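You operate a simulated robot arm through the tools that you are given. There is no shell and no other tool. Be economical: measure what you need, move in short steps, check, and stop when the job is done.

Carry out the task below with a simulated two-armed robot. There is one attempt and no reset: what you move stays moved.

JOB
Set out bead jar and ribbon tin, open, on the bare end of the sideboard.
Fine: lift both down from the oak wall shelf; their lids lie on the bare end too.
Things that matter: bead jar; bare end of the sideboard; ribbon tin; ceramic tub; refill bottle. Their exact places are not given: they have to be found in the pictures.

Only the result counts: the job must be done as asked and must still hold three seconds after the hand-in. Knocking over, shifting, dropping, spilling or breaking anything else fails it. Lids that push on must go on centred and level and be pressed home; caps that screw on are set level and turned clockwise until they are tight.

ROBOT AND FRAMES
Two 7-joint arms with two-finger parallel grippers on one trunk, on a base that drives. Base frame: it is fixed to the floor where the robot stands at the start and does not move with it; the origin is under the middle of the robot, x ahead of it, y to its left, z up. Readings come in m, rad, newtons and seconds.
The left shoulder is at the start at [0.07, 0.163, 1.395], the right one opposite. Places, roughly: bare end of the sideboard [0.5, 0.2, 0.8]. Payload 3.43 kg a hand.
Tool frame (each hand has its own): the origin (TCP) lies between the finger pads and is the grasp point; the fingertips stand 0.034 m ahead of it; z points along the fingers, y is the line along which they close. The gripper opens to 0.128 m. The fingers are 0.024 m wide and 0.012 m thick; the gripper's body (0.048 by 0.13 m) begins 0.096 m behind the TCP.
Orientation is that of the tool frame in the base frame, as a unit quaternion [w, x, y, z]. With the fingers straight down and closing along the base's y, the tool's x points along the base's -x, its y along +y and its z along -z.

CONTROLS
- The arms move only by the tool servo_tool. It takes "left_increments", "right_increments" or both (then of equal length, played together; a hand with none holds still); each is a list of rows, each an object (a shift or turn left out is 0, a gripper value left out holds the last) with "fingers": the opening, from 0 (shut) to 1 (fully open); "delta_pos": the shift along the base's x, y, z in units of 50 mm (1.0 is 50 mm), a list of three; "rotation": the turn, a rotation vector about the base's x, y, z in units of 8 degrees (1.0 is 8 degrees), a list of three. In form: [{"fingers": fingers, "delta_pos": [x, y, z], "rotation": [ax, ay, az]}, ...]. A call has 1 to 20 rows; each row shifts and turns the commanded pose from where the row before left it. A call with a number of a shift or a turn outside -1 to 1 is refused whole. Rows are played at 5 a second. More than 0.05 m and 0.15 rad between two rows, or a gripper value outside its range, and nothing of the call is played. A pose out of reach is approached as far as the arm can. The call stops where the force on the tool passes 40 N (or 10 N more than at its start, if that is more) or the arm is blocked; 0.2 s more then pass. Each finger travels about 0.153 m/s and halts on what it meets, pressing with about 22 N; the grip force reading is that of the motor and also rises with nothing between the fingers. The clock runs only during rows and for 0.2 s after the last one: add rows that do not move to give the fingers time. The reply holds the time, the measured pose of the TCP, the force on the tool along the base axes, the opening and the grip force, in the units named above and with some noise.
- Cameras (640 x 400 px; columns grow to the right, rows downward): "scene" is now at [0.1136, 0.0042, 1.621]; the picture's right is [0.09, -1.00, 0.00], its down [-0.64, -0.06, -0.77] and it looks along [0.76, 0.07, -0.64] (base axes); focal length 214 px, centre (320, 200). "left" rides on the left gripper at [0.076, 0.011, -0.16] in its tool frame; the picture's right is [-0.15, 0.99, 0.00], its down [-0.88, -0.13, -0.46] and it looks along [-0.45, -0.07, 0.89] (tool axes); focal length 234 px, centre (320, 200). "right" rides on the right gripper at [0.076, -0.011, -0.16] in its tool frame; the picture's right is [0.15, 0.99, 0.00], its down [-0.88, 0.13, -0.46] and it looks along [-0.45, 0.07, 0.89] (tool axes); focal length 234 px, centre (320, 200).
- capture(camera): a new picture of that camera. It takes no simulated time.
- lift_body(by): slides the trunk up (or, below 0, down) by that many m; the arms and the scene camera ride with it, the base frame stays. It gives what a move gives, with no picture.
- roll_base(legs): drives the robot by 1 to 6 legs, each [ahead, left, turn to the left] in m, m and rad, along the robot's own axes; the way and the turn of a leg run together, so that a leg with both is an arc; at most 1.5 m and 3.142 rad a leg. The arms and the cameras ride along, it lands a little off, and it stops where it bumps. It gives what a move gives.
- aim_head(pan, tilt): turns the head with the scene camera to pan (to the left, within 1.501 rad either way) and tilt (down, from -0.506 to 1.204), counted from straight ahead of the robot. It gives what a move gives.
- probe_pixels(camera, pixels): there is no depth. For up to 12 entries [column, row, z] of the newest picture of that camera ("zoom" is the newest enlarged one), the place [x, y] in the base frame at which the ray of that pixel passes the height z, good to about 0.003 m, but the place of the scene camera against the robot may be out by one fixed shift of up to 0.025 m in any direction. It takes no simulated time.
- enlarge(camera, box): a new picture of the part [left, top, right, bottom] of that camera's present view, enlarged. It takes no simulated time.
- close_job(): hands the job in; it is judged then, once.

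Work in short steps. Measure before you move; look again where a grasp or a placing could have gone wrong, and mend it. You have 80 turns and 70 pictures in all, those below and enlarged ones among them. Open the grippers and draw the arms clear of the work before you hand the job in, unless the task says otherwise; then end with one line.

The tools are called after "Call:" as name(argument=value, ...) on one line, values as JSON. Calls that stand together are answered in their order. servo_tool: Moves the arms, as the interface text tells. Its arguments: {"type":"object","properties":{"left_increments":{"type":"array","items":{"type":"object","properties":{"fingers":{"type":"number"},"delta_pos":{"type":"array","items":{"type":"number"}},"rotation":{"type":"array","items":{"type":"number"}}}}},"right_increments":{"type":"array","items":{"type":"object","properties":{"fingers":{"type":"number"},"delta_pos":{"type":"array","items":{"type":"number"}},"rotation":{"type":"array","items":{"type":"number"}}}}}},"required":[]} The other tools are called the same way: lift_body (by) slides the trunk up or down; roll_base (legs) drives the base; aim_head (pan, tilt) turns the head that bears the scene camera; capture (camera) takes a picture; probe_pixels (camera, pixels) gives the place at which the rays of pixels pass given heights; enlarge (camera, box) takes an enlarged picture of a part of a camera's view; close_job () hands the job in.

At the start:

```text
t: 0.0
left_eef_pos: [0.4433, 0.2752, 1.4806]
left_tcp_rot: [0.0, 0.0, 1.0, 0.0]
left_force: [1.0, -0.2, -0.3]
left_grip_width: 0.1281
left_grip_force: 0.0
right_eef_pos: [0.4316, -0.0959, 1.4301]
right_tcp_rot: [0.0, 0.001, 1.0, 0.0]
right_force: [-0.4, 0.0, -0.4]
right_grip_width: 0.128
right_grip_force: 0.1
trunk travel left (down, up): [-0.875, 0.065]
robot x, y, heading: [-0.0004, 0.0005, 0.001]
head pan, tilt: [0.091, 0.698]
```

scene: 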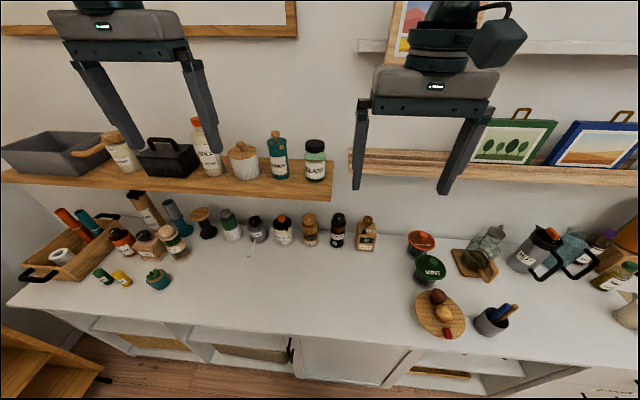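
right: 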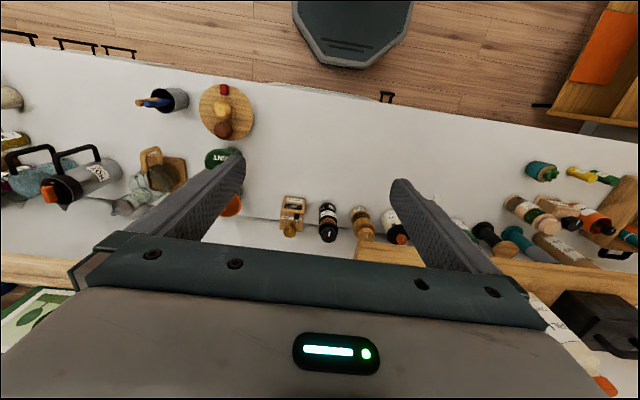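
left: 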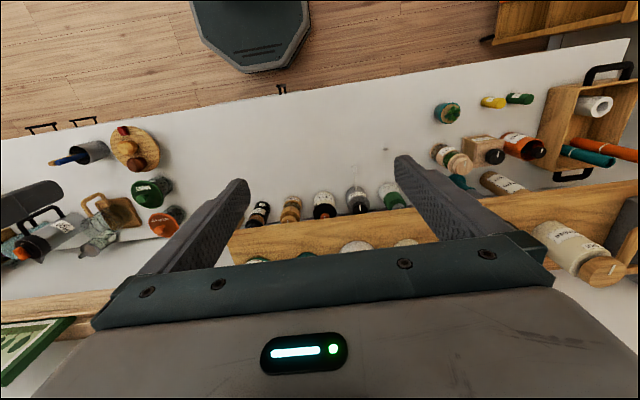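

The shelf row (row ~160, columns 100-330) holds several labelled containers. I'll enlarge it to read the labels.

Call:
enlarge(camera="scene", box=[90, 100, 350, 262])

Call:
enlarge(camera="scene", box=[380, 180, 640, 342])

```text
2.46 times, centred on (220, 181) of scene
```

zoom: 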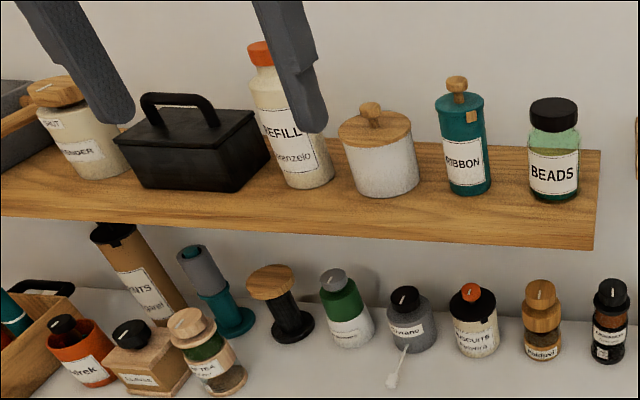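

```text
2.46 times, centred on (510, 261) of scene
```

zoom: 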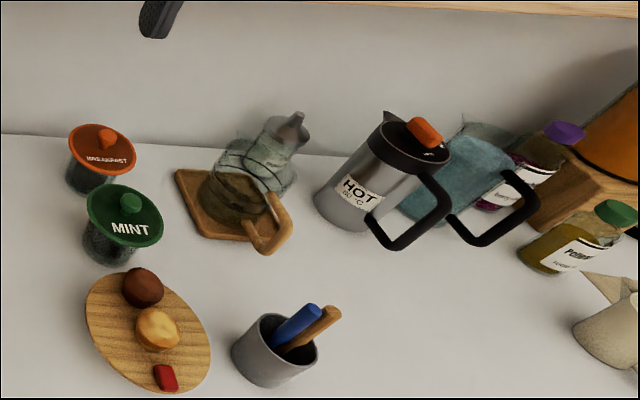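

Beads is at zoom (553,160) and ribbon at zoom (465,160). I'll probe the shelf, the containers and the sideboard area.

Call:
probe_pixels(camera="scene", pixels=[[315, 182, 1.2], [315, 146, 1.3], [279, 178, 1.2], [275, 136, 1.35], [330, 200, 1.2], [5, 180, 1.2], [333, 165, 1.2], [245, 178, 1.2], [230, 240, 0.8], [120, 325, 0.8], [400, 360, 0.8], [230, 300, 0.8]])

Call:
enlarge(camera="scene", box=[250, 120, 346, 180])

Call:
probe_pixels(camera="left", pixels=[[390, 208, 0.8], [357, 212, 0.8], [323, 215, 0.8], [290, 220, 0.8], [257, 225, 0.8], [230, 230, 1.2], [640, 178, 1.2], [330, 90, 0.8], [445, 112, 0.8], [150, 200, 0.8], [630, 40, 0.8], [0, 140, 0.8]])

```text
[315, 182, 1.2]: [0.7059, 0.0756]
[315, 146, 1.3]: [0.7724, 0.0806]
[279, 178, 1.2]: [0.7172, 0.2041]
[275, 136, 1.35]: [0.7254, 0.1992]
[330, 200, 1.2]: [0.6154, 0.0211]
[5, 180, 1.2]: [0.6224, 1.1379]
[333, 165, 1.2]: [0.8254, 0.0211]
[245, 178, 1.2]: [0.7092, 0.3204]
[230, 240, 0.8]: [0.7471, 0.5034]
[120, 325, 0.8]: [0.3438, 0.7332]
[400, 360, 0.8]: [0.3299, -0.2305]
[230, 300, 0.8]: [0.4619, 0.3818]
```

```text
6.67 times, centred on (298, 150) of scene
```

zoom: 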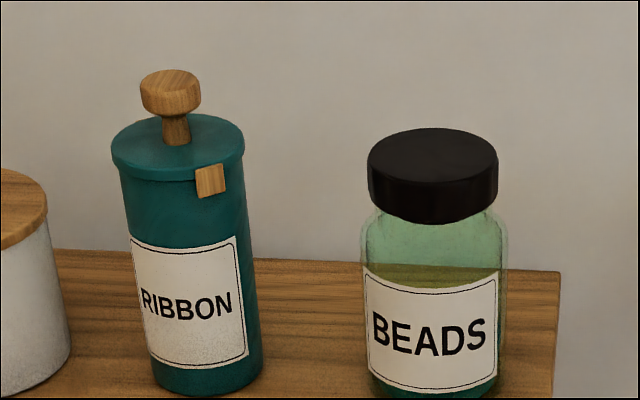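

```text
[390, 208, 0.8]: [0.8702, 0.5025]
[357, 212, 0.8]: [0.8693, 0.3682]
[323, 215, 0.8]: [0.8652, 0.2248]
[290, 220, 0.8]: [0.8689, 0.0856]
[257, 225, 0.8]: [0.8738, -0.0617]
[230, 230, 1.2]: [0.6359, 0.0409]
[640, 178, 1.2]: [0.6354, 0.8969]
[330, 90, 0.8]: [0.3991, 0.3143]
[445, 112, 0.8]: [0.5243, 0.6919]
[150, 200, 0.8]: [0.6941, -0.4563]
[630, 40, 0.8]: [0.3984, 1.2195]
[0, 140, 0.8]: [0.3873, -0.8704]
```

Comparing the two cameras, the scene camera reads about 2 cm short in x and y. I'll clear the right arm aside and pitch the left hand forward (30° below horizontal) in front of the bead jar, so its own camera can see the containers.

Call:
servo_tool(left_increments=[{"delta_pos": [0, -0.5, -0.2], "rotation": [0, -1, 0]}, {"delta_pos": [0, -0.5, -0.4], "rotation": [0, -1, 0]}, {"delta_pos": [0, -0.5, -0.4], "rotation": [0, -1, 0]}, {"delta_pos": [0, -0.5, -0.4], "rotation": [0, -1, 0]}, {"delta_pos": [0, -0.5, -0.4], "rotation": [0, -1, 0]}, {"delta_pos": [0, -0.5, -0.4], "rotation": [0, -1, 0]}, {"delta_pos": [0, -0.3, -0.4], "rotation": [0, -1, 0]}, {"rotation": [0, -0.5, 0]}], right_increments=[{"delta_pos": [0, -1, 0]}, {"delta_pos": [0, -1, 0]}, {"delta_pos": [0, -1, 0]}, {}, {}, {}, {}, {}])

Call:
capture(camera="left")

Call:
capture(camera="scene")

```text
t: 1.8
left_eef_pos: [0.5272, 0.1231, 1.4157]
left_tcp_rot: [0.499, -0.001, 0.866, 0.0]
left_force: [-0.1, 0.2, -0.6]
left_grip_width: 0.1279
left_grip_force: 0.0
left hand out of reach, approached as far as the arm can: row 5, 6, 7, 8
right_eef_pos: [0.4307, -0.2437, 1.43]
right_tcp_rot: [0.001, 0.001, 1.0, 0.0]
right_force: [-0.1, 0.2, -0.6]
right_grip_width: 0.1279
right_grip_force: 0.0
trunk travel left (down, up): [-0.875, 0.065]
robot x, y, heading: [0.0016, 0.0032, -0.002]
head pan, tilt: [0.091, 0.698]
```

```text
63 pictures are left
```

left: 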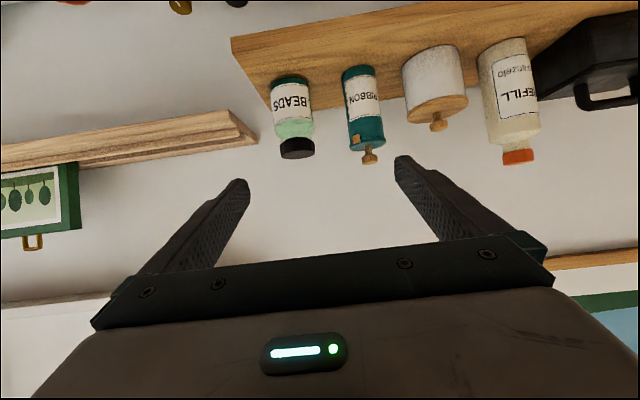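

```text
62 pictures are left
```

scene: 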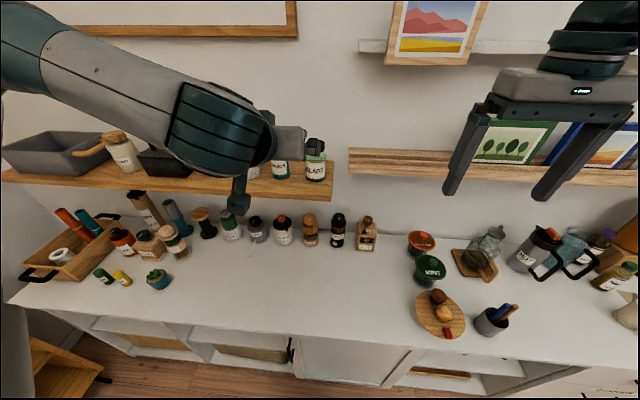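

The left picture is upside down but clear: jar at (293,115), tin at (363,110). I'll probe both, plus the shelf corners, at several heights.

Call:
enlarge(camera="left", box=[220, 20, 480, 182])

Call:
probe_pixels(camera="left", pixels=[[232, 40, 1.2], [270, 110, 1.2], [290, 77, 1.2], [297, 147, 1.3], [297, 158, 1.3], [358, 66, 1.2], [371, 162, 1.35], [367, 147, 1.32], [430, 48, 1.2], [438, 128, 1.35], [500, 42, 1.2]])

```text
2.46 times, centred on (350, 101) of left
```

zoom: 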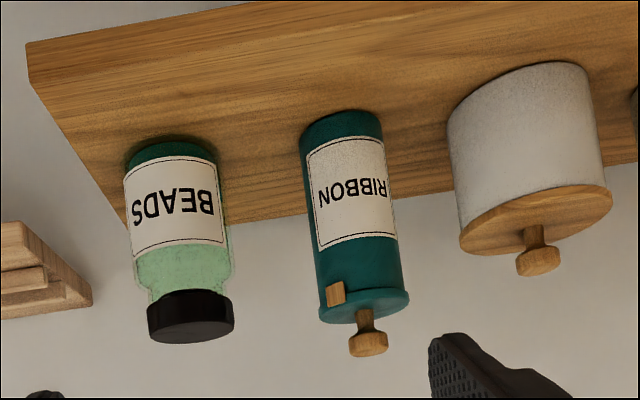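

```text
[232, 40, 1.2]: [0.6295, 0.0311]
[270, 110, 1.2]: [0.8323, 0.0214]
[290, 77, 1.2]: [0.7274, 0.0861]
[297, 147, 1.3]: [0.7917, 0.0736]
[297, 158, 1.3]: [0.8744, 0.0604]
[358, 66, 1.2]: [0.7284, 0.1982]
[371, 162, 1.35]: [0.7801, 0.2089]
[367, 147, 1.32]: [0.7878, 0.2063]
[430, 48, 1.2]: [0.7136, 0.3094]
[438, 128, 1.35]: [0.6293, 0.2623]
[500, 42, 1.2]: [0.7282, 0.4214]
```

The jar is about 0.07 wide, with its centre near (0.763, 0.08) and its cap at z≈1.31–1.34. The shelf top is at 1.20 and its front edge at x=0.63. I'll bring the left hand in front of the shelf at grip height.

Call:
servo_tool(left_increments=[{"fingers": 0.8, "delta_pos": [0.4, -0.2, -0.7]}, {"delta_pos": [0.4, -0.2, -0.7]}, {"delta_pos": [0.4, -0.2, -0.7]}, {"delta_pos": [0.3, -0.2, -0.7]}, {}])

```text
t: 3.0
left_eef_pos: [0.5971, 0.1302, 1.3035]
left_tcp_rot: [0.5, 0.0, 0.866, 0.0]
left_force: [-0.5, 0.3, -0.4]
left_grip_width: 0.1023
left_grip_force: 0.1
left hand out of reach, approached as far as the arm can: row 1, 2, 3, 4
right_eef_pos: [0.4305, -0.2449, 1.4288]
right_tcp_rot: [0.002, 0.001, 1.0, -0.001]
right_force: [-0.5, -0.1, 0.0]
right_grip_width: 0.128
right_grip_force: 0.1
trunk travel left (down, up): [-0.875, 0.065]
robot x, y, heading: [0.0013, 0.0002, 0.002]
head pan, tilt: [0.091, 0.698]
```

The arm is too folded in here, so I'll back the base off by 0.12 m for more room.

Call:
roll_base(legs=[[-0.12, 0, 0]])

Call:
servo_tool(left_increments=[{"delta_pos": [1, 0, 0]}, {}])

```text
t: 4.2
left_eef_pos: [0.482, 0.131, 1.3016]
left_tcp_rot: [0.498, 0.0, 0.867, -0.001]
left_force: [0.7, 0.5, 0.2]
left_grip_width: 0.1026
left_grip_force: 0.0
right_eef_pos: [0.3162, -0.2449, 1.4283]
right_tcp_rot: [-0.001, 0.001, 1.0, 0.0]
right_force: [0.7, -1.0, 0.6]
right_grip_width: 0.1279
right_grip_force: 0.1
trunk travel left (down, up): [-0.875, 0.065]
robot x, y, heading: [-0.1211, 0.0024, -0.001]
head pan, tilt: [0.091, 0.698]
```

```text
t: 4.8
left_eef_pos: [0.5315, 0.1316, 1.3018]
left_tcp_rot: [0.498, 0.0, 0.867, 0.0]
left_force: [-0.9, 0.7, -0.8]
left_grip_width: 0.1024
left_grip_force: 0.1
right_eef_pos: [0.3146, -0.2448, 1.4275]
right_tcp_rot: [-0.001, 0.001, 1.0, -0.001]
right_force: [-0.6, -0.9, 0.0]
right_grip_width: 0.1277
right_grip_force: 0.1
trunk travel left (down, up): [-0.875, 0.065]
robot x, y, heading: [-0.1222, 0.0005, -0.004]
head pan, tilt: [0.091, 0.698]
```

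The command now starts from the measured pose. I'll move to (0.62, 0.08, 1.25) and look.

Call:
servo_tool(left_increments=[{"delta_pos": [0.6, -0.5, -0.5]}, {"delta_pos": [0.6, -0.5, -0.5]}, {"delta_pos": [0.5, 0, 0]}, {}])

Call:
capture(camera="left")

```text
t: 5.8
left_eef_pos: [0.5992, 0.153, 1.2825]
left_tcp_rot: [0.499, 0.0, 0.866, 0.0]
left_force: [-0.1, 0.0, 0.0]
left_grip_width: 0.1024
left_grip_force: 0.1
left hand out of reach, approached as far as the arm can: row 1, 2, 3
right_eef_pos: [0.313, -0.2454, 1.4288]
right_tcp_rot: [0.0, 0.0, 1.0, 0.0]
right_force: [-0.8, 0.9, 0.4]
right_grip_width: 0.1281
right_grip_force: 0.0
trunk travel left (down, up): [-0.875, 0.065]
robot x, y, heading: [-0.1204, -0.0002, -0.001]
head pan, tilt: [0.091, 0.698]
```

```text
60 pictures are left
```

left: 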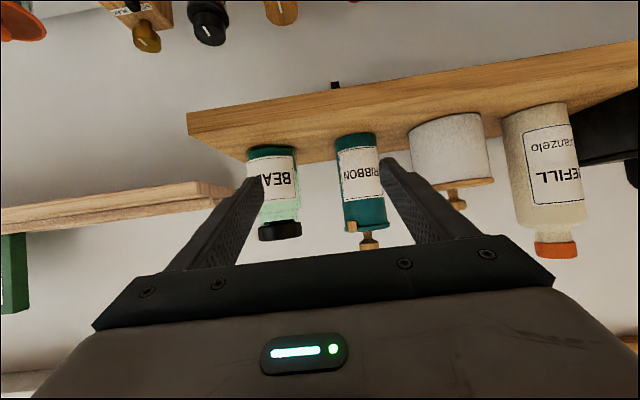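

The limit looks like wrist bend, from the hand being low relative to the shoulder. I'll pull the hand back from the shelf, lower the trunk and raise the hand again.

Call:
servo_tool(left_increments=[{"delta_pos": [-1, 0, 0.4]}, {"delta_pos": [-1, 0, 0.4]}])

Call:
lift_body(by=-0.2)

Call:
servo_tool(left_increments=[{"delta_pos": [0.3, -0.4, 1]}, {"delta_pos": [0.3, -0.3, 1]}, {"delta_pos": [0.4, -0.3, 0.7]}, {}])

```text
refused: row 1 steps farther than a row can; nothing moved
```

```text
t: 8.0
left_eef_pos: [0.5987, 0.1516, 1.0833]
left_tcp_rot: [0.499, 0.0, 0.866, -0.001]
left_force: [-0.8, 0.7, 0.5]
left_grip_width: 0.1025
left_grip_force: 0.1
right_eef_pos: [0.3115, -0.2454, 1.229]
right_tcp_rot: [0.0, 0.001, 1.0, 0.0]
right_force: [-0.3, 0.1, 0.2]
right_grip_width: 0.1281
right_grip_force: 0.1
trunk travel left (down, up): [-0.675, 0.265]
robot x, y, heading: [-0.1204, -0.0016, -0.005]
head pan, tilt: [0.091, 0.698]
```

```text
refused: row 1 steps farther than a row can; nothing moved
```

The two moves were refused because their rows were too long. The trunk came down without contact, so I'll back off, then rise.

Call:
servo_tool(left_increments=[{"delta_pos": [-0.9, 0, 0]}, {"delta_pos": [-0.6, 0, 0.7]}, {"delta_pos": [0, -0.3, 0.9]}, {"delta_pos": [0, -0.3, 0.9]}, {"delta_pos": [0.3, -0.4, 0.8]}, {"delta_pos": [0.8, -0.4, 0]}, {}])

```text
t: 9.6
left_eef_pos: [0.5474, 0.1119, 1.2467]
left_tcp_rot: [0.5, 0.002, 0.866, -0.003]
left_force: [-0.3, -0.7, -0.4]
left_grip_width: 0.1023
left_grip_force: 0.1
left hand out of reach, approached as far as the arm can: row 5, 6
right_eef_pos: [0.3119, -0.2443, 1.2285]
right_tcp_rot: [0.0, 0.001, 1.0, 0.001]
right_force: [0.2, 0.0, 0.5]
right_grip_width: 0.1278
right_grip_force: 0.1
trunk travel left (down, up): [-0.675, 0.265]
robot x, y, heading: [-0.1223, -0.0015, -0.001]
head pan, tilt: [0.091, 0.698]
```

It fails only toward smaller y, so I'll shift the base 0.12 m to the right. The jar will then sit further to the left arm's own side.

Call:
roll_base(legs=[[0, -0.12, 0]])

```text
t: 10.8
left_eef_pos: [0.5477, -0.0075, 1.246]
left_tcp_rot: [0.499, 0.001, 0.867, -0.003]
left_force: [-0.1, -1.0, -0.4]
left_grip_width: 0.1023
left_grip_force: 0.0
right_eef_pos: [0.3119, -0.3637, 1.2296]
right_tcp_rot: [0.0, 0.001, 1.0, 0.0]
right_force: [-0.3, 0.5, 0.1]
right_grip_width: 0.1281
right_grip_force: 0.3
trunk travel left (down, up): [-0.675, 0.265]
robot x, y, heading: [-0.1222, -0.1227, 0.002]
head pan, tilt: [0.091, 0.698]
```

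Next I'll move to y=0.08 at x≈0.63, z≈1.25, then look.

Call:
servo_tool(left_increments=[{"delta_pos": [0, 0.9, 0.1]}, {"delta_pos": [0.4, 0.85, 0]}, {"delta_pos": [0.9, 0, 0]}, {"delta_pos": [0.3, 0, 0]}, {}])

Call:
capture(camera="left")

```text
t: 12.1
left_eef_pos: [0.6278, 0.0806, 1.2516]
left_tcp_rot: [0.5, 0.001, 0.866, -0.003]
left_force: [0.5, -0.2, 0.5]
left_grip_width: 0.1026
left_grip_force: 0.1
right_eef_pos: [0.3113, -0.3633, 1.2293]
right_tcp_rot: [0.0, 0.001, 1.0, 0.0]
right_force: [-0.2, -0.5, 0.1]
right_grip_width: 0.1279
right_grip_force: 0.0
trunk travel left (down, up): [-0.675, 0.265]
robot x, y, heading: [-0.1223, -0.1224, 0.002]
head pan, tilt: [0.091, 0.698]
```

```text
59 pictures are left
```

left: 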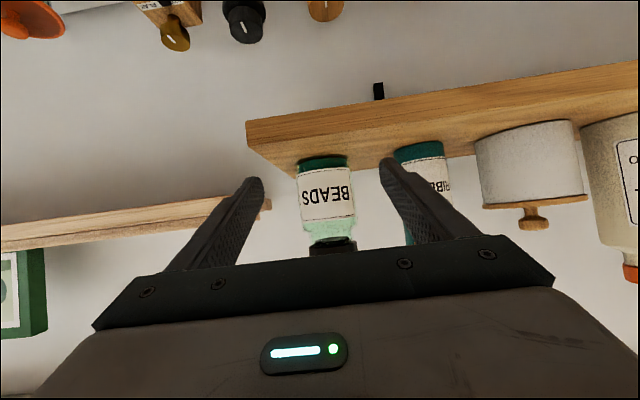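

The jar (col 327) is aligned between the fingers at y≈0.082, and the tin's near side is at ~0.17, clear of the left finger. I'll advance to the jar in small steps.

Call:
servo_tool(left_increments=[{"delta_pos": [0.7, 0, 0]}, {"delta_pos": [0.7, 0.02, 0]}, {"delta_pos": [0.7, 0, 0]}, {"delta_pos": [0.55, 0, 0]}, {}])

Call:
capture(camera="left")

Call:
capture(camera="scene")

```text
t: 13.2
left_eef_pos: [0.748, 0.0938, 1.2499]
left_tcp_rot: [0.5, 0.001, 0.866, -0.003]
left_force: [0.5, -0.4, -0.9]
left_grip_width: 0.1024
left_grip_force: 0.1
left hand out of reach, approached as far as the arm can: row 4
right_eef_pos: [0.3123, -0.3659, 1.2282]
right_tcp_rot: [0.001, 0.0, 1.0, 0.001]
right_force: [-0.8, 0.1, 0.2]
right_grip_width: 0.128
right_grip_force: 0.0
trunk travel left (down, up): [-0.675, 0.265]
robot x, y, heading: [-0.1181, -0.1211, -0.002]
head pan, tilt: [0.091, 0.698]
```

```text
58 pictures are left
```

left: 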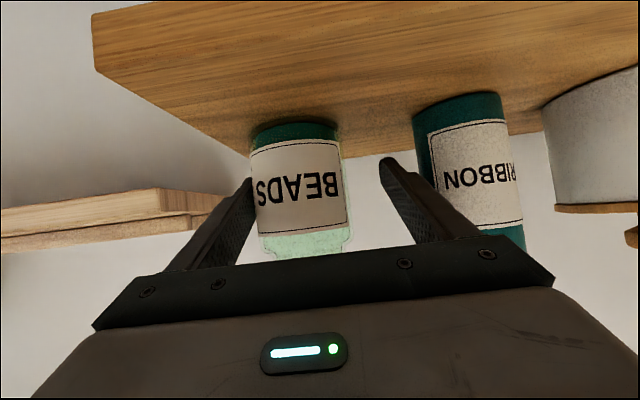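

```text
57 pictures are left
```

scene: 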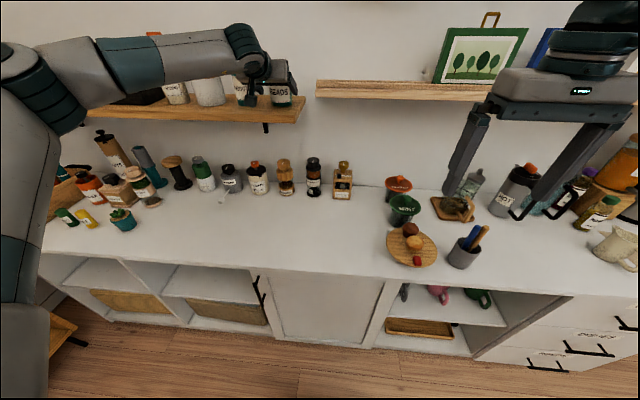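

The arm is at a limit with y at 0.094, and the jar sits at col 300, about 1 cm to the right of the finger middle. Yawing the hand slightly inward should free the limit while I correct y and x.

Call:
servo_tool(left_increments=[{"delta_pos": [0, -0.12, 0], "rotation": [0, 0, -0.7]}, {"delta_pos": [0.05, -0.12, 0], "rotation": [0, 0, -0.7]}, {"delta_pos": [0.2, 0, 0]}, {}])

Call:
capture(camera="left")

```text
t: 14.2
left_eef_pos: [0.759, 0.0813, 1.2497]
left_tcp_rot: [0.498, 0.086, 0.861, -0.052]
left_force: [-0.3, -0.2, -0.8]
left_grip_width: 0.1023
left_grip_force: 0.0
right_eef_pos: [0.3108, -0.3645, 1.2277]
right_tcp_rot: [0.001, 0.0, 1.0, 0.0]
right_force: [0.2, -0.5, -1.3]
right_grip_width: 0.1281
right_grip_force: 0.1
trunk travel left (down, up): [-0.675, 0.265]
robot x, y, heading: [-0.1183, -0.117, -0.003]
head pan, tilt: [0.091, 0.698]
```

```text
56 pictures are left
```

left: 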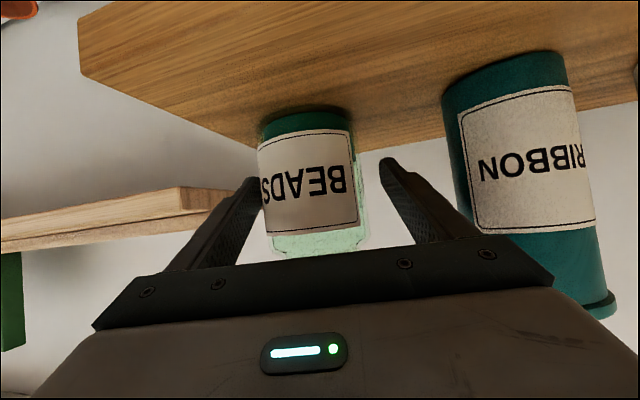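

The jar (col ~308) is nearly centred at the finger midpoint (322). I'll nudge 6 mm right, then close.

Call:
servo_tool(left_increments=[{"delta_pos": [0.08, -0.12, 0]}, {"fingers": 0.45}, {"fingers": 0.45}, {"fingers": 0.3}, {"fingers": 0.3}, {}])

Call:
capture(camera="left")

```text
t: 15.7
left_eef_pos: [0.7625, 0.0772, 1.2499]
left_tcp_rot: [0.497, 0.086, 0.862, -0.052]
left_force: [-0.7, 0.3, -0.4]
left_grip_width: 0.0698
left_grip_force: 22.1
right_eef_pos: [0.3129, -0.3641, 1.2286]
right_tcp_rot: [0.0, 0.0, 1.0, 0.0]
right_force: [-0.1, -0.3, -0.3]
right_grip_width: 0.1277
right_grip_force: 0.0
trunk travel left (down, up): [-0.675, 0.265]
robot x, y, heading: [-0.1201, -0.1162, -0.006]
head pan, tilt: [0.091, 0.698]
```

```text
55 pictures are left
```

left: 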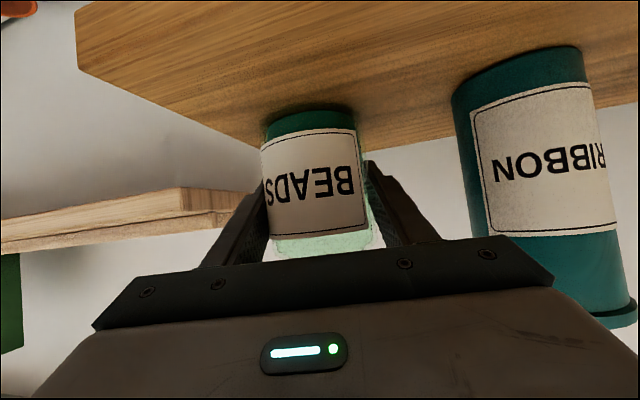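

The grip is firm (width 0.070, 22 N). I'll lift 3 cm, draw the jar straight off the shelf and yaw further inward.

Call:
servo_tool(left_increments=[{"delta_pos": [0, 0, 0.3]}, {"delta_pos": [0, 0, 0.4]}, {"delta_pos": [-0.5, 0, 0.1]}, {"delta_pos": [-0.9, 0, 0]}, {"delta_pos": [-0.9, 0, 0]}, {"delta_pos": [-0.9, 0, 0]}, {"delta_pos": [-0.9, 0, 0]}, {"delta_pos": [-0.9, 0, 0]}, {}])

Call:
capture(camera="scene")

```text
t: 17.6
left_eef_pos: [0.5112, 0.0774, 1.2781]
left_tcp_rot: [0.497, 0.086, 0.862, -0.051]
left_force: [1.4, 1.0, -3.1]
left_grip_width: 0.0698
left_grip_force: 22.4
left hand out of reach, approached as far as the arm can: row 1, 2
right_eef_pos: [0.3135, -0.3645, 1.2275]
right_tcp_rot: [0.0, 0.001, 1.0, 0.0]
right_force: [0.6, -0.4, -0.9]
right_grip_width: 0.1281
right_grip_force: 0.1
trunk travel left (down, up): [-0.675, 0.265]
robot x, y, heading: [-0.1185, -0.1165, -0.007]
head pan, tilt: [0.091, 0.698]
```

```text
54 pictures are left
```

scene: 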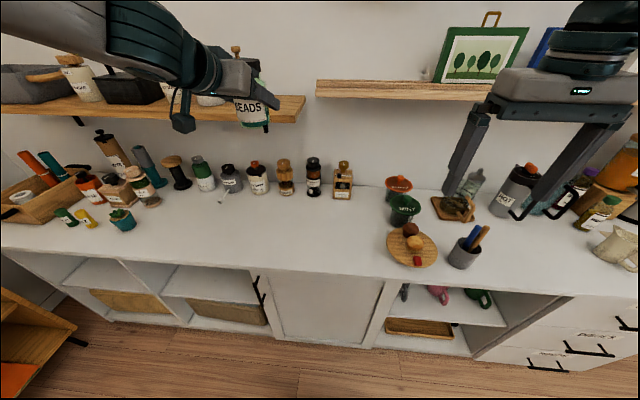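

The jar is held upright and clear of the shelf. I'll lower the trunk 0.25 m and tilt the head down to watch the counter.

Call:
lift_body(by=-0.25)

Call:
aim_head(pan=0.35, tilt=0.75)

Call:
servo_tool(left_increments=[{"delta_pos": [0, 0.4, -0.6], "rotation": [0, 0, -0.8]}, {"delta_pos": [0, 0.4, -0.6], "rotation": [0, 0, -0.8]}, {"delta_pos": [0, 0, -0.6], "rotation": [0, 0, -0.8]}, {}])

Call:
capture(camera="scene")

```text
t: 20.2
left_eef_pos: [0.5101, 0.0777, 1.0287]
left_tcp_rot: [0.497, 0.086, 0.862, -0.051]
left_force: [-0.2, -0.6, -2.1]
left_grip_width: 0.0701
left_grip_force: 22.5
right_eef_pos: [0.3133, -0.3632, 0.9786]
right_tcp_rot: [0.0, 0.0, 1.0, 0.0]
right_force: [-0.4, 0.1, -0.1]
right_grip_width: 0.1279
right_grip_force: 0.0
trunk travel left (down, up): [-0.425, 0.515]
robot x, y, heading: [-0.1169, -0.1197, -0.008]
head pan, tilt: [0.091, 0.698]
```

```text
t: 21.0
left_eef_pos: [0.5099, 0.0792, 1.0278]
left_tcp_rot: [0.496, 0.086, 0.862, -0.052]
left_force: [-1.0, 1.6, -3.2]
left_grip_width: 0.0701
left_grip_force: 22.3
right_eef_pos: [0.3122, -0.3637, 0.978]
right_tcp_rot: [0.0, 0.001, 1.0, -0.001]
right_force: [0.6, 0.4, 0.3]
right_grip_width: 0.1279
right_grip_force: 0.1
trunk travel left (down, up): [-0.425, 0.515]
robot x, y, heading: [-0.1226, -0.1161, 0.002]
head pan, tilt: [0.351, 0.75]
```

```text
t: 22.0
left_eef_pos: [0.5086, 0.118, 0.9388]
left_tcp_rot: [0.482, 0.23, 0.835, -0.135]
left_force: [-0.2, 0.1, -3.1]
left_grip_width: 0.0702
left_grip_force: 21.9
right_eef_pos: [0.3117, -0.3642, 0.9788]
right_tcp_rot: [0.001, 0.001, 1.0, 0.001]
right_force: [-0.7, -1.2, 0.2]
right_grip_width: 0.1278
right_grip_force: 0.0
trunk travel left (down, up): [-0.425, 0.515]
robot x, y, heading: [-0.1176, -0.1185, 0.002]
head pan, tilt: [0.351, 0.75]
```

```text
53 pictures are left
```

scene: 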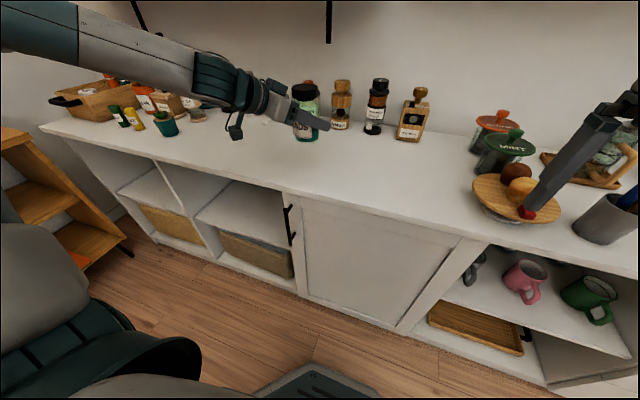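

The jar's bottom is about 5 cm below the TCP, so contact is expected at TCP z≈0.85. I'll lower to just above that first.

Call:
servo_tool(left_increments=[{"delta_pos": [0, 0.2, -0.7]}, {"delta_pos": [0, 0.2, -0.7]}, {"delta_pos": [0, 0, -0.1]}, {}])

Call:
enlarge(camera="scene", box=[200, 60, 400, 185])

```text
t: 23.0
left_eef_pos: [0.5111, 0.1398, 0.8632]
left_tcp_rot: [0.48, 0.229, 0.836, -0.134]
left_force: [-0.4, 0.3, -3.1]
left_grip_width: 0.0696
left_grip_force: 22.5
right_eef_pos: [0.3113, -0.3649, 0.9777]
right_tcp_rot: [0.0, 0.0, 1.0, 0.0]
right_force: [0.5, -0.2, -0.3]
right_grip_width: 0.128
right_grip_force: 0.0
trunk travel left (down, up): [-0.425, 0.515]
robot x, y, heading: [-0.1188, -0.1179, 0.001]
head pan, tilt: [0.351, 0.75]
```

```text
3.20 times, centred on (300, 122) of scene
```

zoom: 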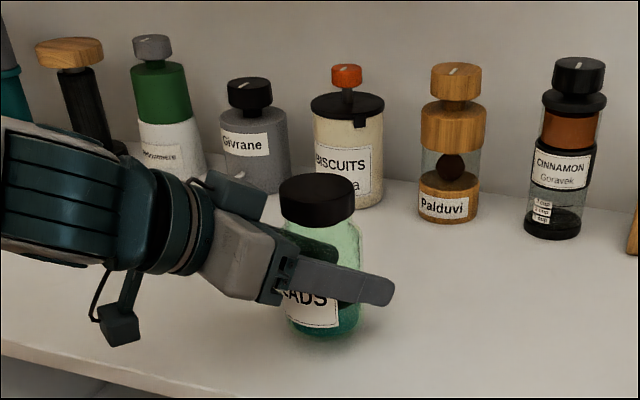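

The jar is upright just above the counter. I'll lower in small rows until contact shows.

Call:
servo_tool(left_increments=[{"delta_pos": [0, 0, -0.08]}, {"delta_pos": [0, 0, -0.08]}, {}])

Call:
servo_tool(left_increments=[{"delta_pos": [0, 0, -0.05]}, {}])

```text
t: 23.8
left_eef_pos: [0.5092, 0.139, 0.8563]
left_tcp_rot: [0.481, 0.228, 0.836, -0.132]
left_force: [0.5, 0.5, -3.4]
left_grip_width: 0.0701
left_grip_force: 21.7
right_eef_pos: [0.3121, -0.3645, 0.9792]
right_tcp_rot: [0.0, 0.001, 1.0, 0.0]
right_force: [-0.8, 0.5, 0.1]
right_grip_width: 0.1278
right_grip_force: 0.0
trunk travel left (down, up): [-0.425, 0.515]
robot x, y, heading: [-0.1175, -0.1175, -0.003]
head pan, tilt: [0.351, 0.75]
```

```text
t: 24.4
left_eef_pos: [0.5098, 0.139, 0.8528]
left_tcp_rot: [0.481, 0.228, 0.836, -0.134]
left_force: [0.8, -0.5, -3.1]
left_grip_width: 0.07
left_grip_force: 22.0
right_eef_pos: [0.3133, -0.3633, 0.978]
right_tcp_rot: [-0.001, 0.001, 1.0, 0.001]
right_force: [0.3, -0.2, 0.1]
right_grip_width: 0.1279
right_grip_force: 0.0
trunk travel left (down, up): [-0.425, 0.515]
robot x, y, heading: [-0.119, -0.1242, 0.002]
head pan, tilt: [0.351, 0.75]
```

Call:
servo_tool(left_increments=[{"delta_pos": [0, 0, -0.04]}, {"delta_pos": [0, 0, -0.04]}, {}])

```text
t: 25.2
left_eef_pos: [0.5096, 0.139, 0.8495]
left_tcp_rot: [0.481, 0.228, 0.836, -0.132]
left_force: [0.3, -0.4, -3.4]
left_grip_width: 0.0701
left_grip_force: 21.9
right_eef_pos: [0.3121, -0.3655, 0.979]
right_tcp_rot: [0.0, 0.0, 1.0, 0.0]
right_force: [-0.5, 0.4, 0.9]
right_grip_width: 0.1281
right_grip_force: 0.1
trunk travel left (down, up): [-0.425, 0.515]
robot x, y, heading: [-0.116, -0.1202, 0.006]
head pan, tilt: [0.351, 0.75]
```

No contact yet (force still -3.4 N, which is just the weight). I'll keep going down in 2 mm rows.

Call:
servo_tool(left_increments=[{"delta_pos": [0, 0, -0.04]}, {"delta_pos": [0, 0, -0.04]}, {"delta_pos": [0, 0, -0.04]}, {}])

Call:
enlarge(camera="scene", box=[200, 60, 400, 185])

```text
t: 26.2
left_eef_pos: [0.5085, 0.1381, 0.8459]
left_tcp_rot: [0.483, 0.228, 0.835, -0.132]
left_force: [1.0, 0.7, 12.9]
left_grip_width: 0.0691
left_grip_force: 21.3
right_eef_pos: [0.3105, -0.3643, 0.9782]
right_tcp_rot: [0.0, 0.001, 1.0, 0.001]
right_force: [0.1, 0.5, 0.3]
right_grip_width: 0.1278
right_grip_force: 0.1
trunk travel left (down, up): [-0.425, 0.515]
robot x, y, heading: [-0.1198, -0.1201, 0.002]
head pan, tilt: [0.351, 0.75]
```

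```text
3.20 times, centred on (300, 122) of scene
```

zoom: 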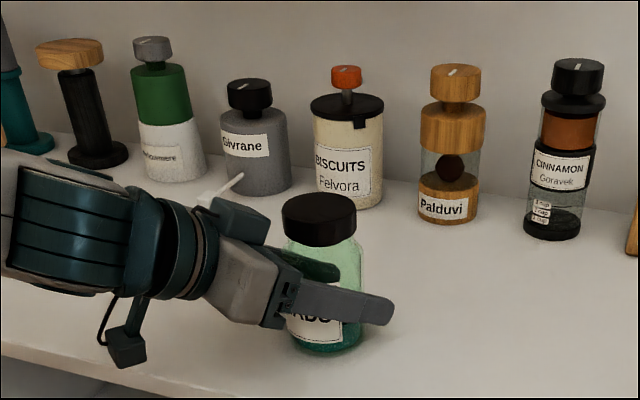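

Contact is confirmed (+13 N), so the jar is standing with its bottom at z≈0.80. I'll bring the right hand up and over, stopping short of the jar to look.

Call:
servo_tool(right_increments=[{"delta_pos": [0, 0, 0.95]}, {"delta_pos": [0, 0.3, 0.9]}, {"delta_pos": [0.5, 0.7, 0.3]}, {"delta_pos": [0.6, 0.75, 0]}, {"delta_pos": [0.6, 0.75, 0]}, {"delta_pos": [0.6, 0.75, 0]}, {"delta_pos": [0.6, 0.75, 0]}, {"delta_pos": [0.6, 0.75, 0]}, {"delta_pos": [0.2, 0.9, 0]}, {"delta_pos": [0, 0.9, 0]}, {}])

Call:
capture(camera="right")

Call:
capture(camera="scene")

```text
t: 28.6
left_eef_pos: [0.5106, 0.137, 0.8431]
left_tcp_rot: [0.481, 0.229, 0.836, -0.134]
left_force: [-0.2, -0.1, -3.1]
left_grip_width: 0.0665
left_grip_force: 22.0
right_eef_pos: [0.4965, -0.0379, 1.0849]
right_tcp_rot: [0.0, 0.002, 1.0, 0.001]
right_force: [0.4, -0.4, -0.3]
right_grip_width: 0.128
right_grip_force: 0.1
trunk travel left (down, up): [-0.425, 0.515]
robot x, y, heading: [-0.1168, -0.1169, -0.007]
head pan, tilt: [0.351, 0.75]
```

```text
50 pictures are left
```

right: 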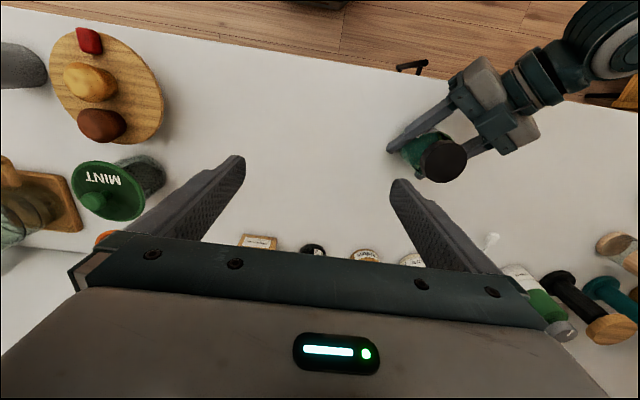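

```text
49 pictures are left
```

scene: 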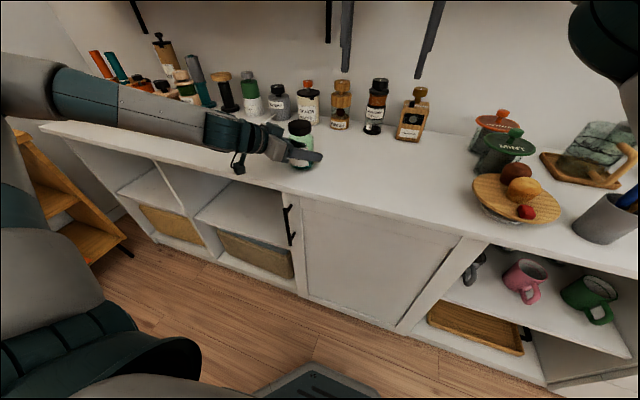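

The left grip width dropped to 0.0665 and the contact force is gone, so the jar may be slipping. I'll enlarge to check.

Call:
enlarge(camera="scene", box=[220, 80, 380, 180])

Call:
enlarge(camera="right", box=[370, 60, 530, 220])

```text
4.00 times, centred on (300, 130) of scene
```

zoom: 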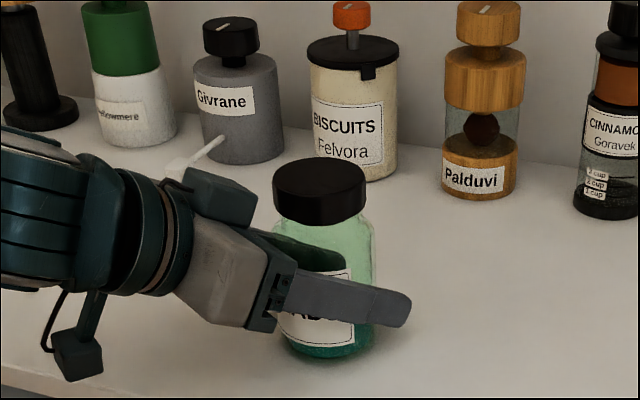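

```text
2.50 times, centred on (450, 140) of right
```

zoom: 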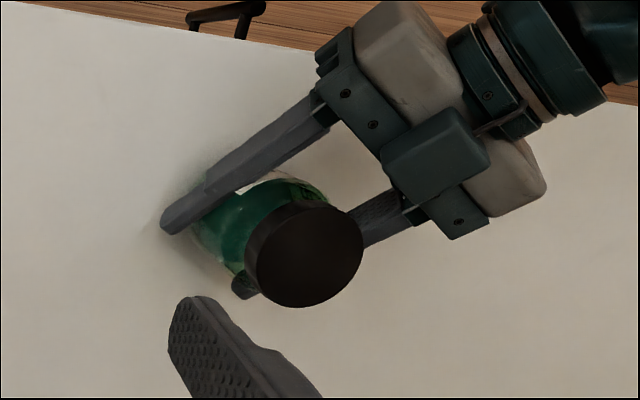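

The jar still stands upright in the fingers; it only settled a few mm. I'll locate the cap with the right camera, where the cap-top disc is at zoom (305,250).

Call:
probe_pixels(camera="zoom", pixels=[[305, 250, 0.935], [250, 235, 0.935], [362, 240, 0.935], [305, 307, 0.935], [305, 250, 0.925], [185, 240, 0.8]])

Call:
servo_tool(left_increments=[{}])

```text
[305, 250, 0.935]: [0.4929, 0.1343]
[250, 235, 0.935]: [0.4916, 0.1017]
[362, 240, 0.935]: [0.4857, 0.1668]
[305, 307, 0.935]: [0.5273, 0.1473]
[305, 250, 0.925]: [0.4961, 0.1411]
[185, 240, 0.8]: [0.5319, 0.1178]
```

```text
t: 29.0
left_eef_pos: [0.5087, 0.1397, 0.8433]
left_tcp_rot: [0.481, 0.229, 0.836, -0.134]
left_force: [-0.2, 0.3, -1.4]
left_grip_width: 0.0661
left_grip_force: 21.1
right_eef_pos: [0.4959, -0.0382, 1.0863]
right_tcp_rot: [0.0, 0.001, 1.0, 0.0]
right_force: [0.6, -0.2, 0.2]
right_grip_width: 0.128
right_grip_force: 0.1
trunk travel left (down, up): [-0.425, 0.515]
robot x, y, heading: [-0.1219, -0.1151, 0.004]
head pan, tilt: [0.351, 0.75]
```

The jar axis is near (0.494, 0.137). I'll bring the right hand above the cap with the wrist pre-turned clockwise by 56°, leaving range for a counter-clockwise unscrew, then look.

Call:
servo_tool(right_increments=[{"delta_pos": [0, 0.5, 0], "rotation": [0, 0, -1]}, {"delta_pos": [0, 0.5, 0], "rotation": [0, 0, -1]}, {"delta_pos": [0, 0.5, -0.1], "rotation": [0, 0, -1]}, {"delta_pos": [0, 0.5, -0.1], "rotation": [0, 0, -1]}, {"delta_pos": [0, 0.5, -0.1], "rotation": [0, 0, -1]}, {"delta_pos": [0, 0.5, -0.1], "rotation": [0, 0, -1]}, {"delta_pos": [0, 0.5, -0.1], "rotation": [0, 0, -1]}, {}])

Call:
capture(camera="right")

Call:
enlarge(camera="scene", box=[200, 0, 400, 180])

```text
t: 30.8
left_eef_pos: [0.5096, 0.1385, 0.8442]
left_tcp_rot: [0.482, 0.229, 0.835, -0.135]
left_force: [-0.2, -0.7, -2.0]
left_grip_width: 0.0664
left_grip_force: 21.8
right_eef_pos: [0.4646, 0.0673, 1.0376]
right_tcp_rot: [0.001, 0.47, 0.883, 0.0]
right_force: [-1.2, 0.0, -0.1]
right_grip_width: 0.1276
right_grip_force: 0.0
right hand out of reach, approached as far as the arm can: row 3, 4, 5, 6, 7
trunk travel left (down, up): [-0.425, 0.515]
robot x, y, heading: [-0.12, -0.1148, -0.002]
head pan, tilt: [0.351, 0.75]
```

```text
46 pictures are left
```

right: 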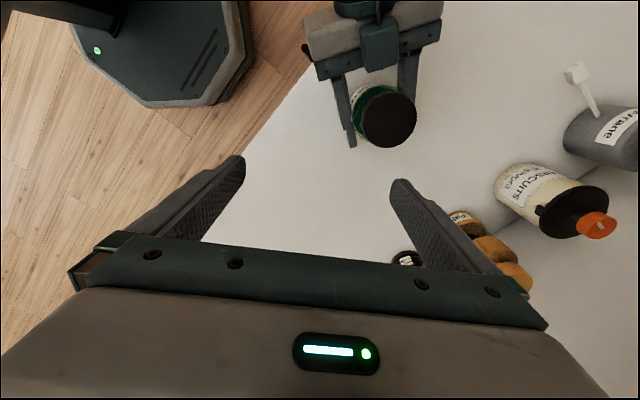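

```text
2.22 times, centred on (300, 90) of scene
```

zoom: 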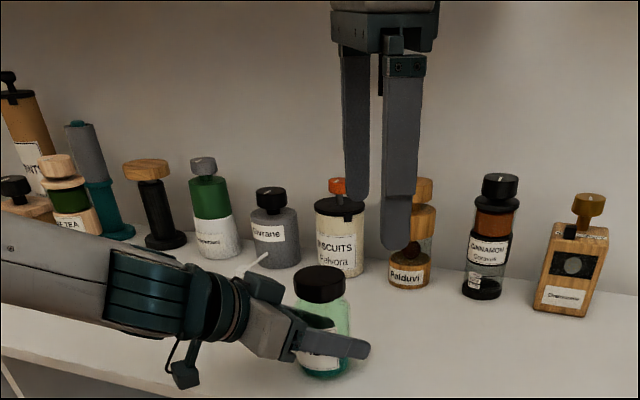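

The right arm can't reach that far across. I'll lift the jar, bring it closer to the robot's centre line with more inward yaw, and raise the trunk a bit so the right hand reaches it.

Call:
servo_tool(left_increments=[{"delta_pos": [0, 0, 0.5]}, {"delta_pos": [0, -0.4, 0.5], "rotation": [0, 0, -0.8]}, {"delta_pos": [0, -0.5, 0.2], "rotation": [0, 0, -0.8]}, {"delta_pos": [0, -0.5, 0], "rotation": [0, 0, -0.8]}, {"delta_pos": [0, -0.5, 0]}, {}], right_increments=[{"delta_pos": [0, -0.8, 0.5]}, {"delta_pos": [0, -0.8, 0.5]}, {"delta_pos": [0, -0.8, 0.4]}, {"delta_pos": [0, -0.8, 0]}, {"delta_pos": [0, -0.8, 0]}, {}])

Call:
lift_body(by=0.08)

Call:
capture(camera="scene")

```text
t: 32.2
left_eef_pos: [0.5097, 0.0447, 0.9031]
left_tcp_rot: [0.453, 0.364, 0.786, -0.212]
left_force: [0.1, -0.8, -3.0]
left_grip_width: 0.0661
left_grip_force: 22.4
right_eef_pos: [0.466, -0.1334, 1.1092]
right_tcp_rot: [0.001, 0.47, 0.883, -0.001]
right_force: [0.6, 0.0, 0.1]
right_grip_width: 0.1281
right_grip_force: 0.0
trunk travel left (down, up): [-0.425, 0.515]
robot x, y, heading: [-0.1156, -0.1168, -0.004]
head pan, tilt: [0.351, 0.75]
```

```text
t: 33.4
left_eef_pos: [0.5102, 0.0436, 0.9824]
left_tcp_rot: [0.452, 0.364, 0.786, -0.212]
left_force: [0.4, 0.1, -2.8]
left_grip_width: 0.0666
left_grip_force: 21.8
right_eef_pos: [0.4672, -0.1348, 1.1881]
right_tcp_rot: [0.0, 0.469, 0.883, 0.0]
right_force: [0.0, 0.3, 0.3]
right_grip_width: 0.1282
right_grip_force: 0.0
trunk travel left (down, up): [-0.505, 0.435]
robot x, y, heading: [-0.1199, -0.1234, -0.002]
head pan, tilt: [0.351, 0.75]
```

```text
44 pictures are left
```

scene: 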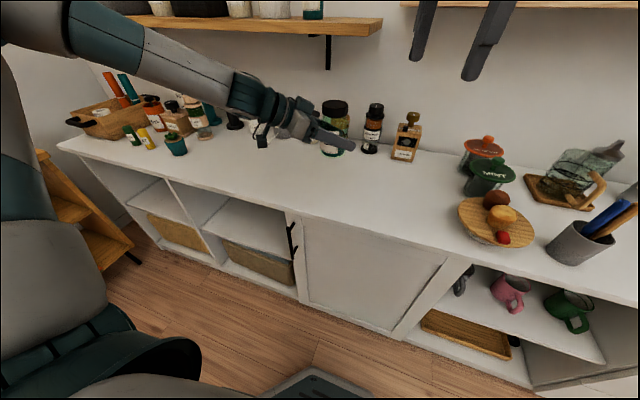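

I'll move the right hand nearer and use its camera to find the cap.

Call:
servo_tool(right_increments=[{"delta_pos": [0.3, 0.7, 0]}, {"delta_pos": [0.3, 0.7, 0]}, {}])

Call:
capture(camera="right")

```text
t: 34.2
left_eef_pos: [0.5102, 0.0428, 0.983]
left_tcp_rot: [0.452, 0.365, 0.786, -0.211]
left_force: [-0.4, -0.2, -2.5]
left_grip_width: 0.0666
left_grip_force: 22.0
right_eef_pos: [0.4956, -0.0662, 1.1878]
right_tcp_rot: [0.0, 0.471, 0.882, 0.002]
right_force: [0.0, -0.3, 0.0]
right_grip_width: 0.1282
right_grip_force: 0.1
trunk travel left (down, up): [-0.505, 0.435]
robot x, y, heading: [-0.1162, -0.1179, 0.002]
head pan, tilt: [0.351, 0.75]
```

```text
43 pictures are left
```

right: 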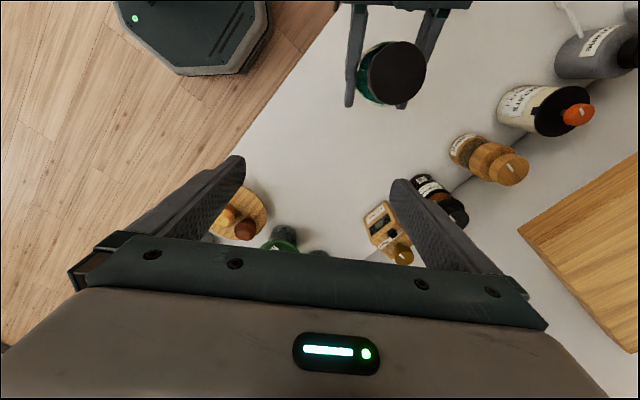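

The cap-top disc is centred at about (399,69). I'll probe it.

Call:
probe_pixels(camera="right", pixels=[[399, 69, 1.07], [372, 69, 1.07], [426, 69, 1.07], [399, 69, 1.06], [399, 69, 1.08], [399, 41, 1.07], [399, 97, 1.07], [347, 100, 0.968], [400, 105, 0.968]])

```text
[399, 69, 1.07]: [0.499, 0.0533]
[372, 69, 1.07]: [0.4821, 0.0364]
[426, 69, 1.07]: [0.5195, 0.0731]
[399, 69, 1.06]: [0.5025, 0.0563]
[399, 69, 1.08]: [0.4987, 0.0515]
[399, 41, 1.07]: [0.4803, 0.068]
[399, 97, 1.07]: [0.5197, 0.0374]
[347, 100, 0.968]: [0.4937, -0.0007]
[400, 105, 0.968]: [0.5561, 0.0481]
```

The cap centre is at (0.500, 0.054), about 52 mm across. I'll move directly above with the fingers at 0.09 m.

Call:
servo_tool(right_increments=[{"fingers": 0.7, "delta_pos": [0, 0.6, -0.2]}, {"delta_pos": [0, 0.6, -0.2]}, {"delta_pos": [0.05, 0.6, -0.2]}, {"delta_pos": [0.04, 0.6, -0.2]}, {"delta_pos": [0, 0, -0.2]}, {}])

Call:
capture(camera="right")

```text
t: 35.6
left_eef_pos: [0.5096, 0.0435, 0.9817]
left_tcp_rot: [0.453, 0.364, 0.786, -0.212]
left_force: [-0.5, 1.2, -3.7]
left_grip_width: 0.0667
left_grip_force: 22.0
right_eef_pos: [0.4946, 0.0491, 1.1307]
right_tcp_rot: [0.0, 0.471, 0.882, 0.0]
right_force: [-1.1, -0.5, -0.4]
right_grip_width: 0.0893
right_grip_force: 0.1
right hand out of reach, approached as far as the arm can: row 4
trunk travel left (down, up): [-0.505, 0.435]
robot x, y, heading: [-0.1177, -0.1205, -0.002]
head pan, tilt: [0.351, 0.75]
```

```text
42 pictures are left
```

right: 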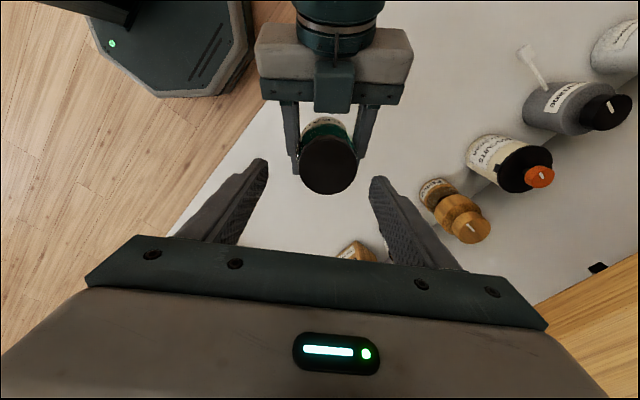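

The right hand is at its limit here, so I'll shift both hands 5 cm to the right together.

Call:
servo_tool(left_increments=[{"delta_pos": [0, -0.5, 0]}, {"delta_pos": [0, -0.5, 0]}, {}], right_increments=[{"delta_pos": [0, -0.5, 0]}, {"delta_pos": [0, -0.5, 0]}, {}])

```text
t: 36.4
left_eef_pos: [0.5088, -0.0059, 0.9832]
left_tcp_rot: [0.453, 0.364, 0.786, -0.212]
left_force: [0.0, -0.6, -2.8]
left_grip_width: 0.0661
left_grip_force: 22.0
right_eef_pos: [0.4934, -0.0001, 1.1309]
right_tcp_rot: [0.001, 0.471, 0.882, 0.0]
right_force: [0.8, 0.0, -0.4]
right_grip_width: 0.0896
right_grip_force: 0.0
trunk travel left (down, up): [-0.505, 0.435]
robot x, y, heading: [-0.1217, -0.119, 0.003]
head pan, tilt: [0.351, 0.75]
```

The picture put the cap about 8 mm along the closing axis from the hand centre. I'll correct by (+7, +4) mm, then descend until the tips sit near the cap's lower rim (TCP ≈1.08).

Call:
servo_tool(right_increments=[{"delta_pos": [0.13, 0.09, 0]}, {"delta_pos": [0, 0, -0.4]}, {"delta_pos": [0, 0, -0.4]}, {"delta_pos": [0, 0, -0.2]}, {}])

Call:
capture(camera="right")

Call:
enlarge(camera="scene", box=[240, 20, 440, 180])

```text
t: 37.6
left_eef_pos: [0.5095, -0.0068, 0.9815]
left_tcp_rot: [0.452, 0.364, 0.786, -0.212]
left_force: [-0.1, -0.9, -3.7]
left_grip_width: 0.0666
left_grip_force: 22.8
right_eef_pos: [0.5011, 0.002, 1.0812]
right_tcp_rot: [0.0, 0.47, 0.883, 0.0]
right_force: [-0.4, -0.5, 0.6]
right_grip_width: 0.0893
right_grip_force: 0.1
trunk travel left (down, up): [-0.505, 0.435]
robot x, y, heading: [-0.1172, -0.1171, 0.002]
head pan, tilt: [0.351, 0.75]
```

```text
41 pictures are left
```

right: 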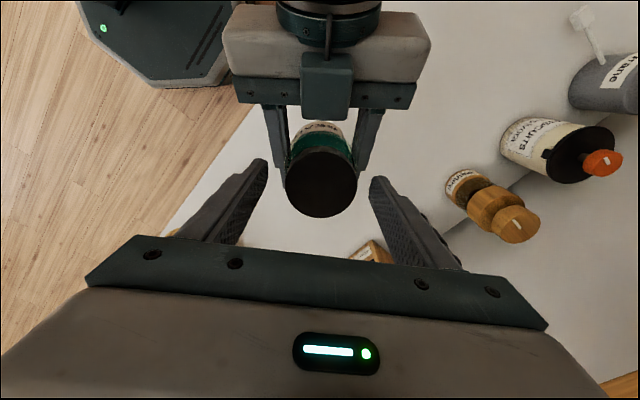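

```text
2.50 times, centred on (340, 100) of scene
```

zoom: 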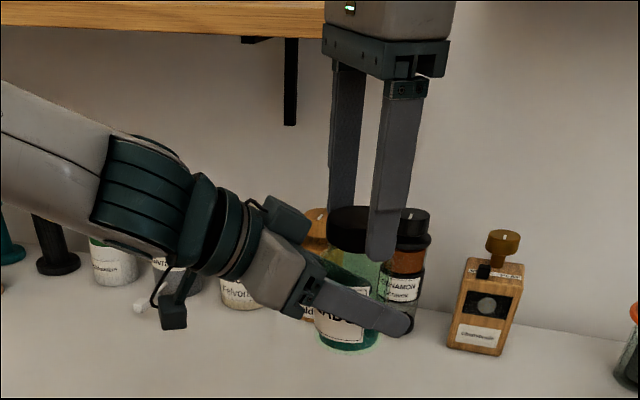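

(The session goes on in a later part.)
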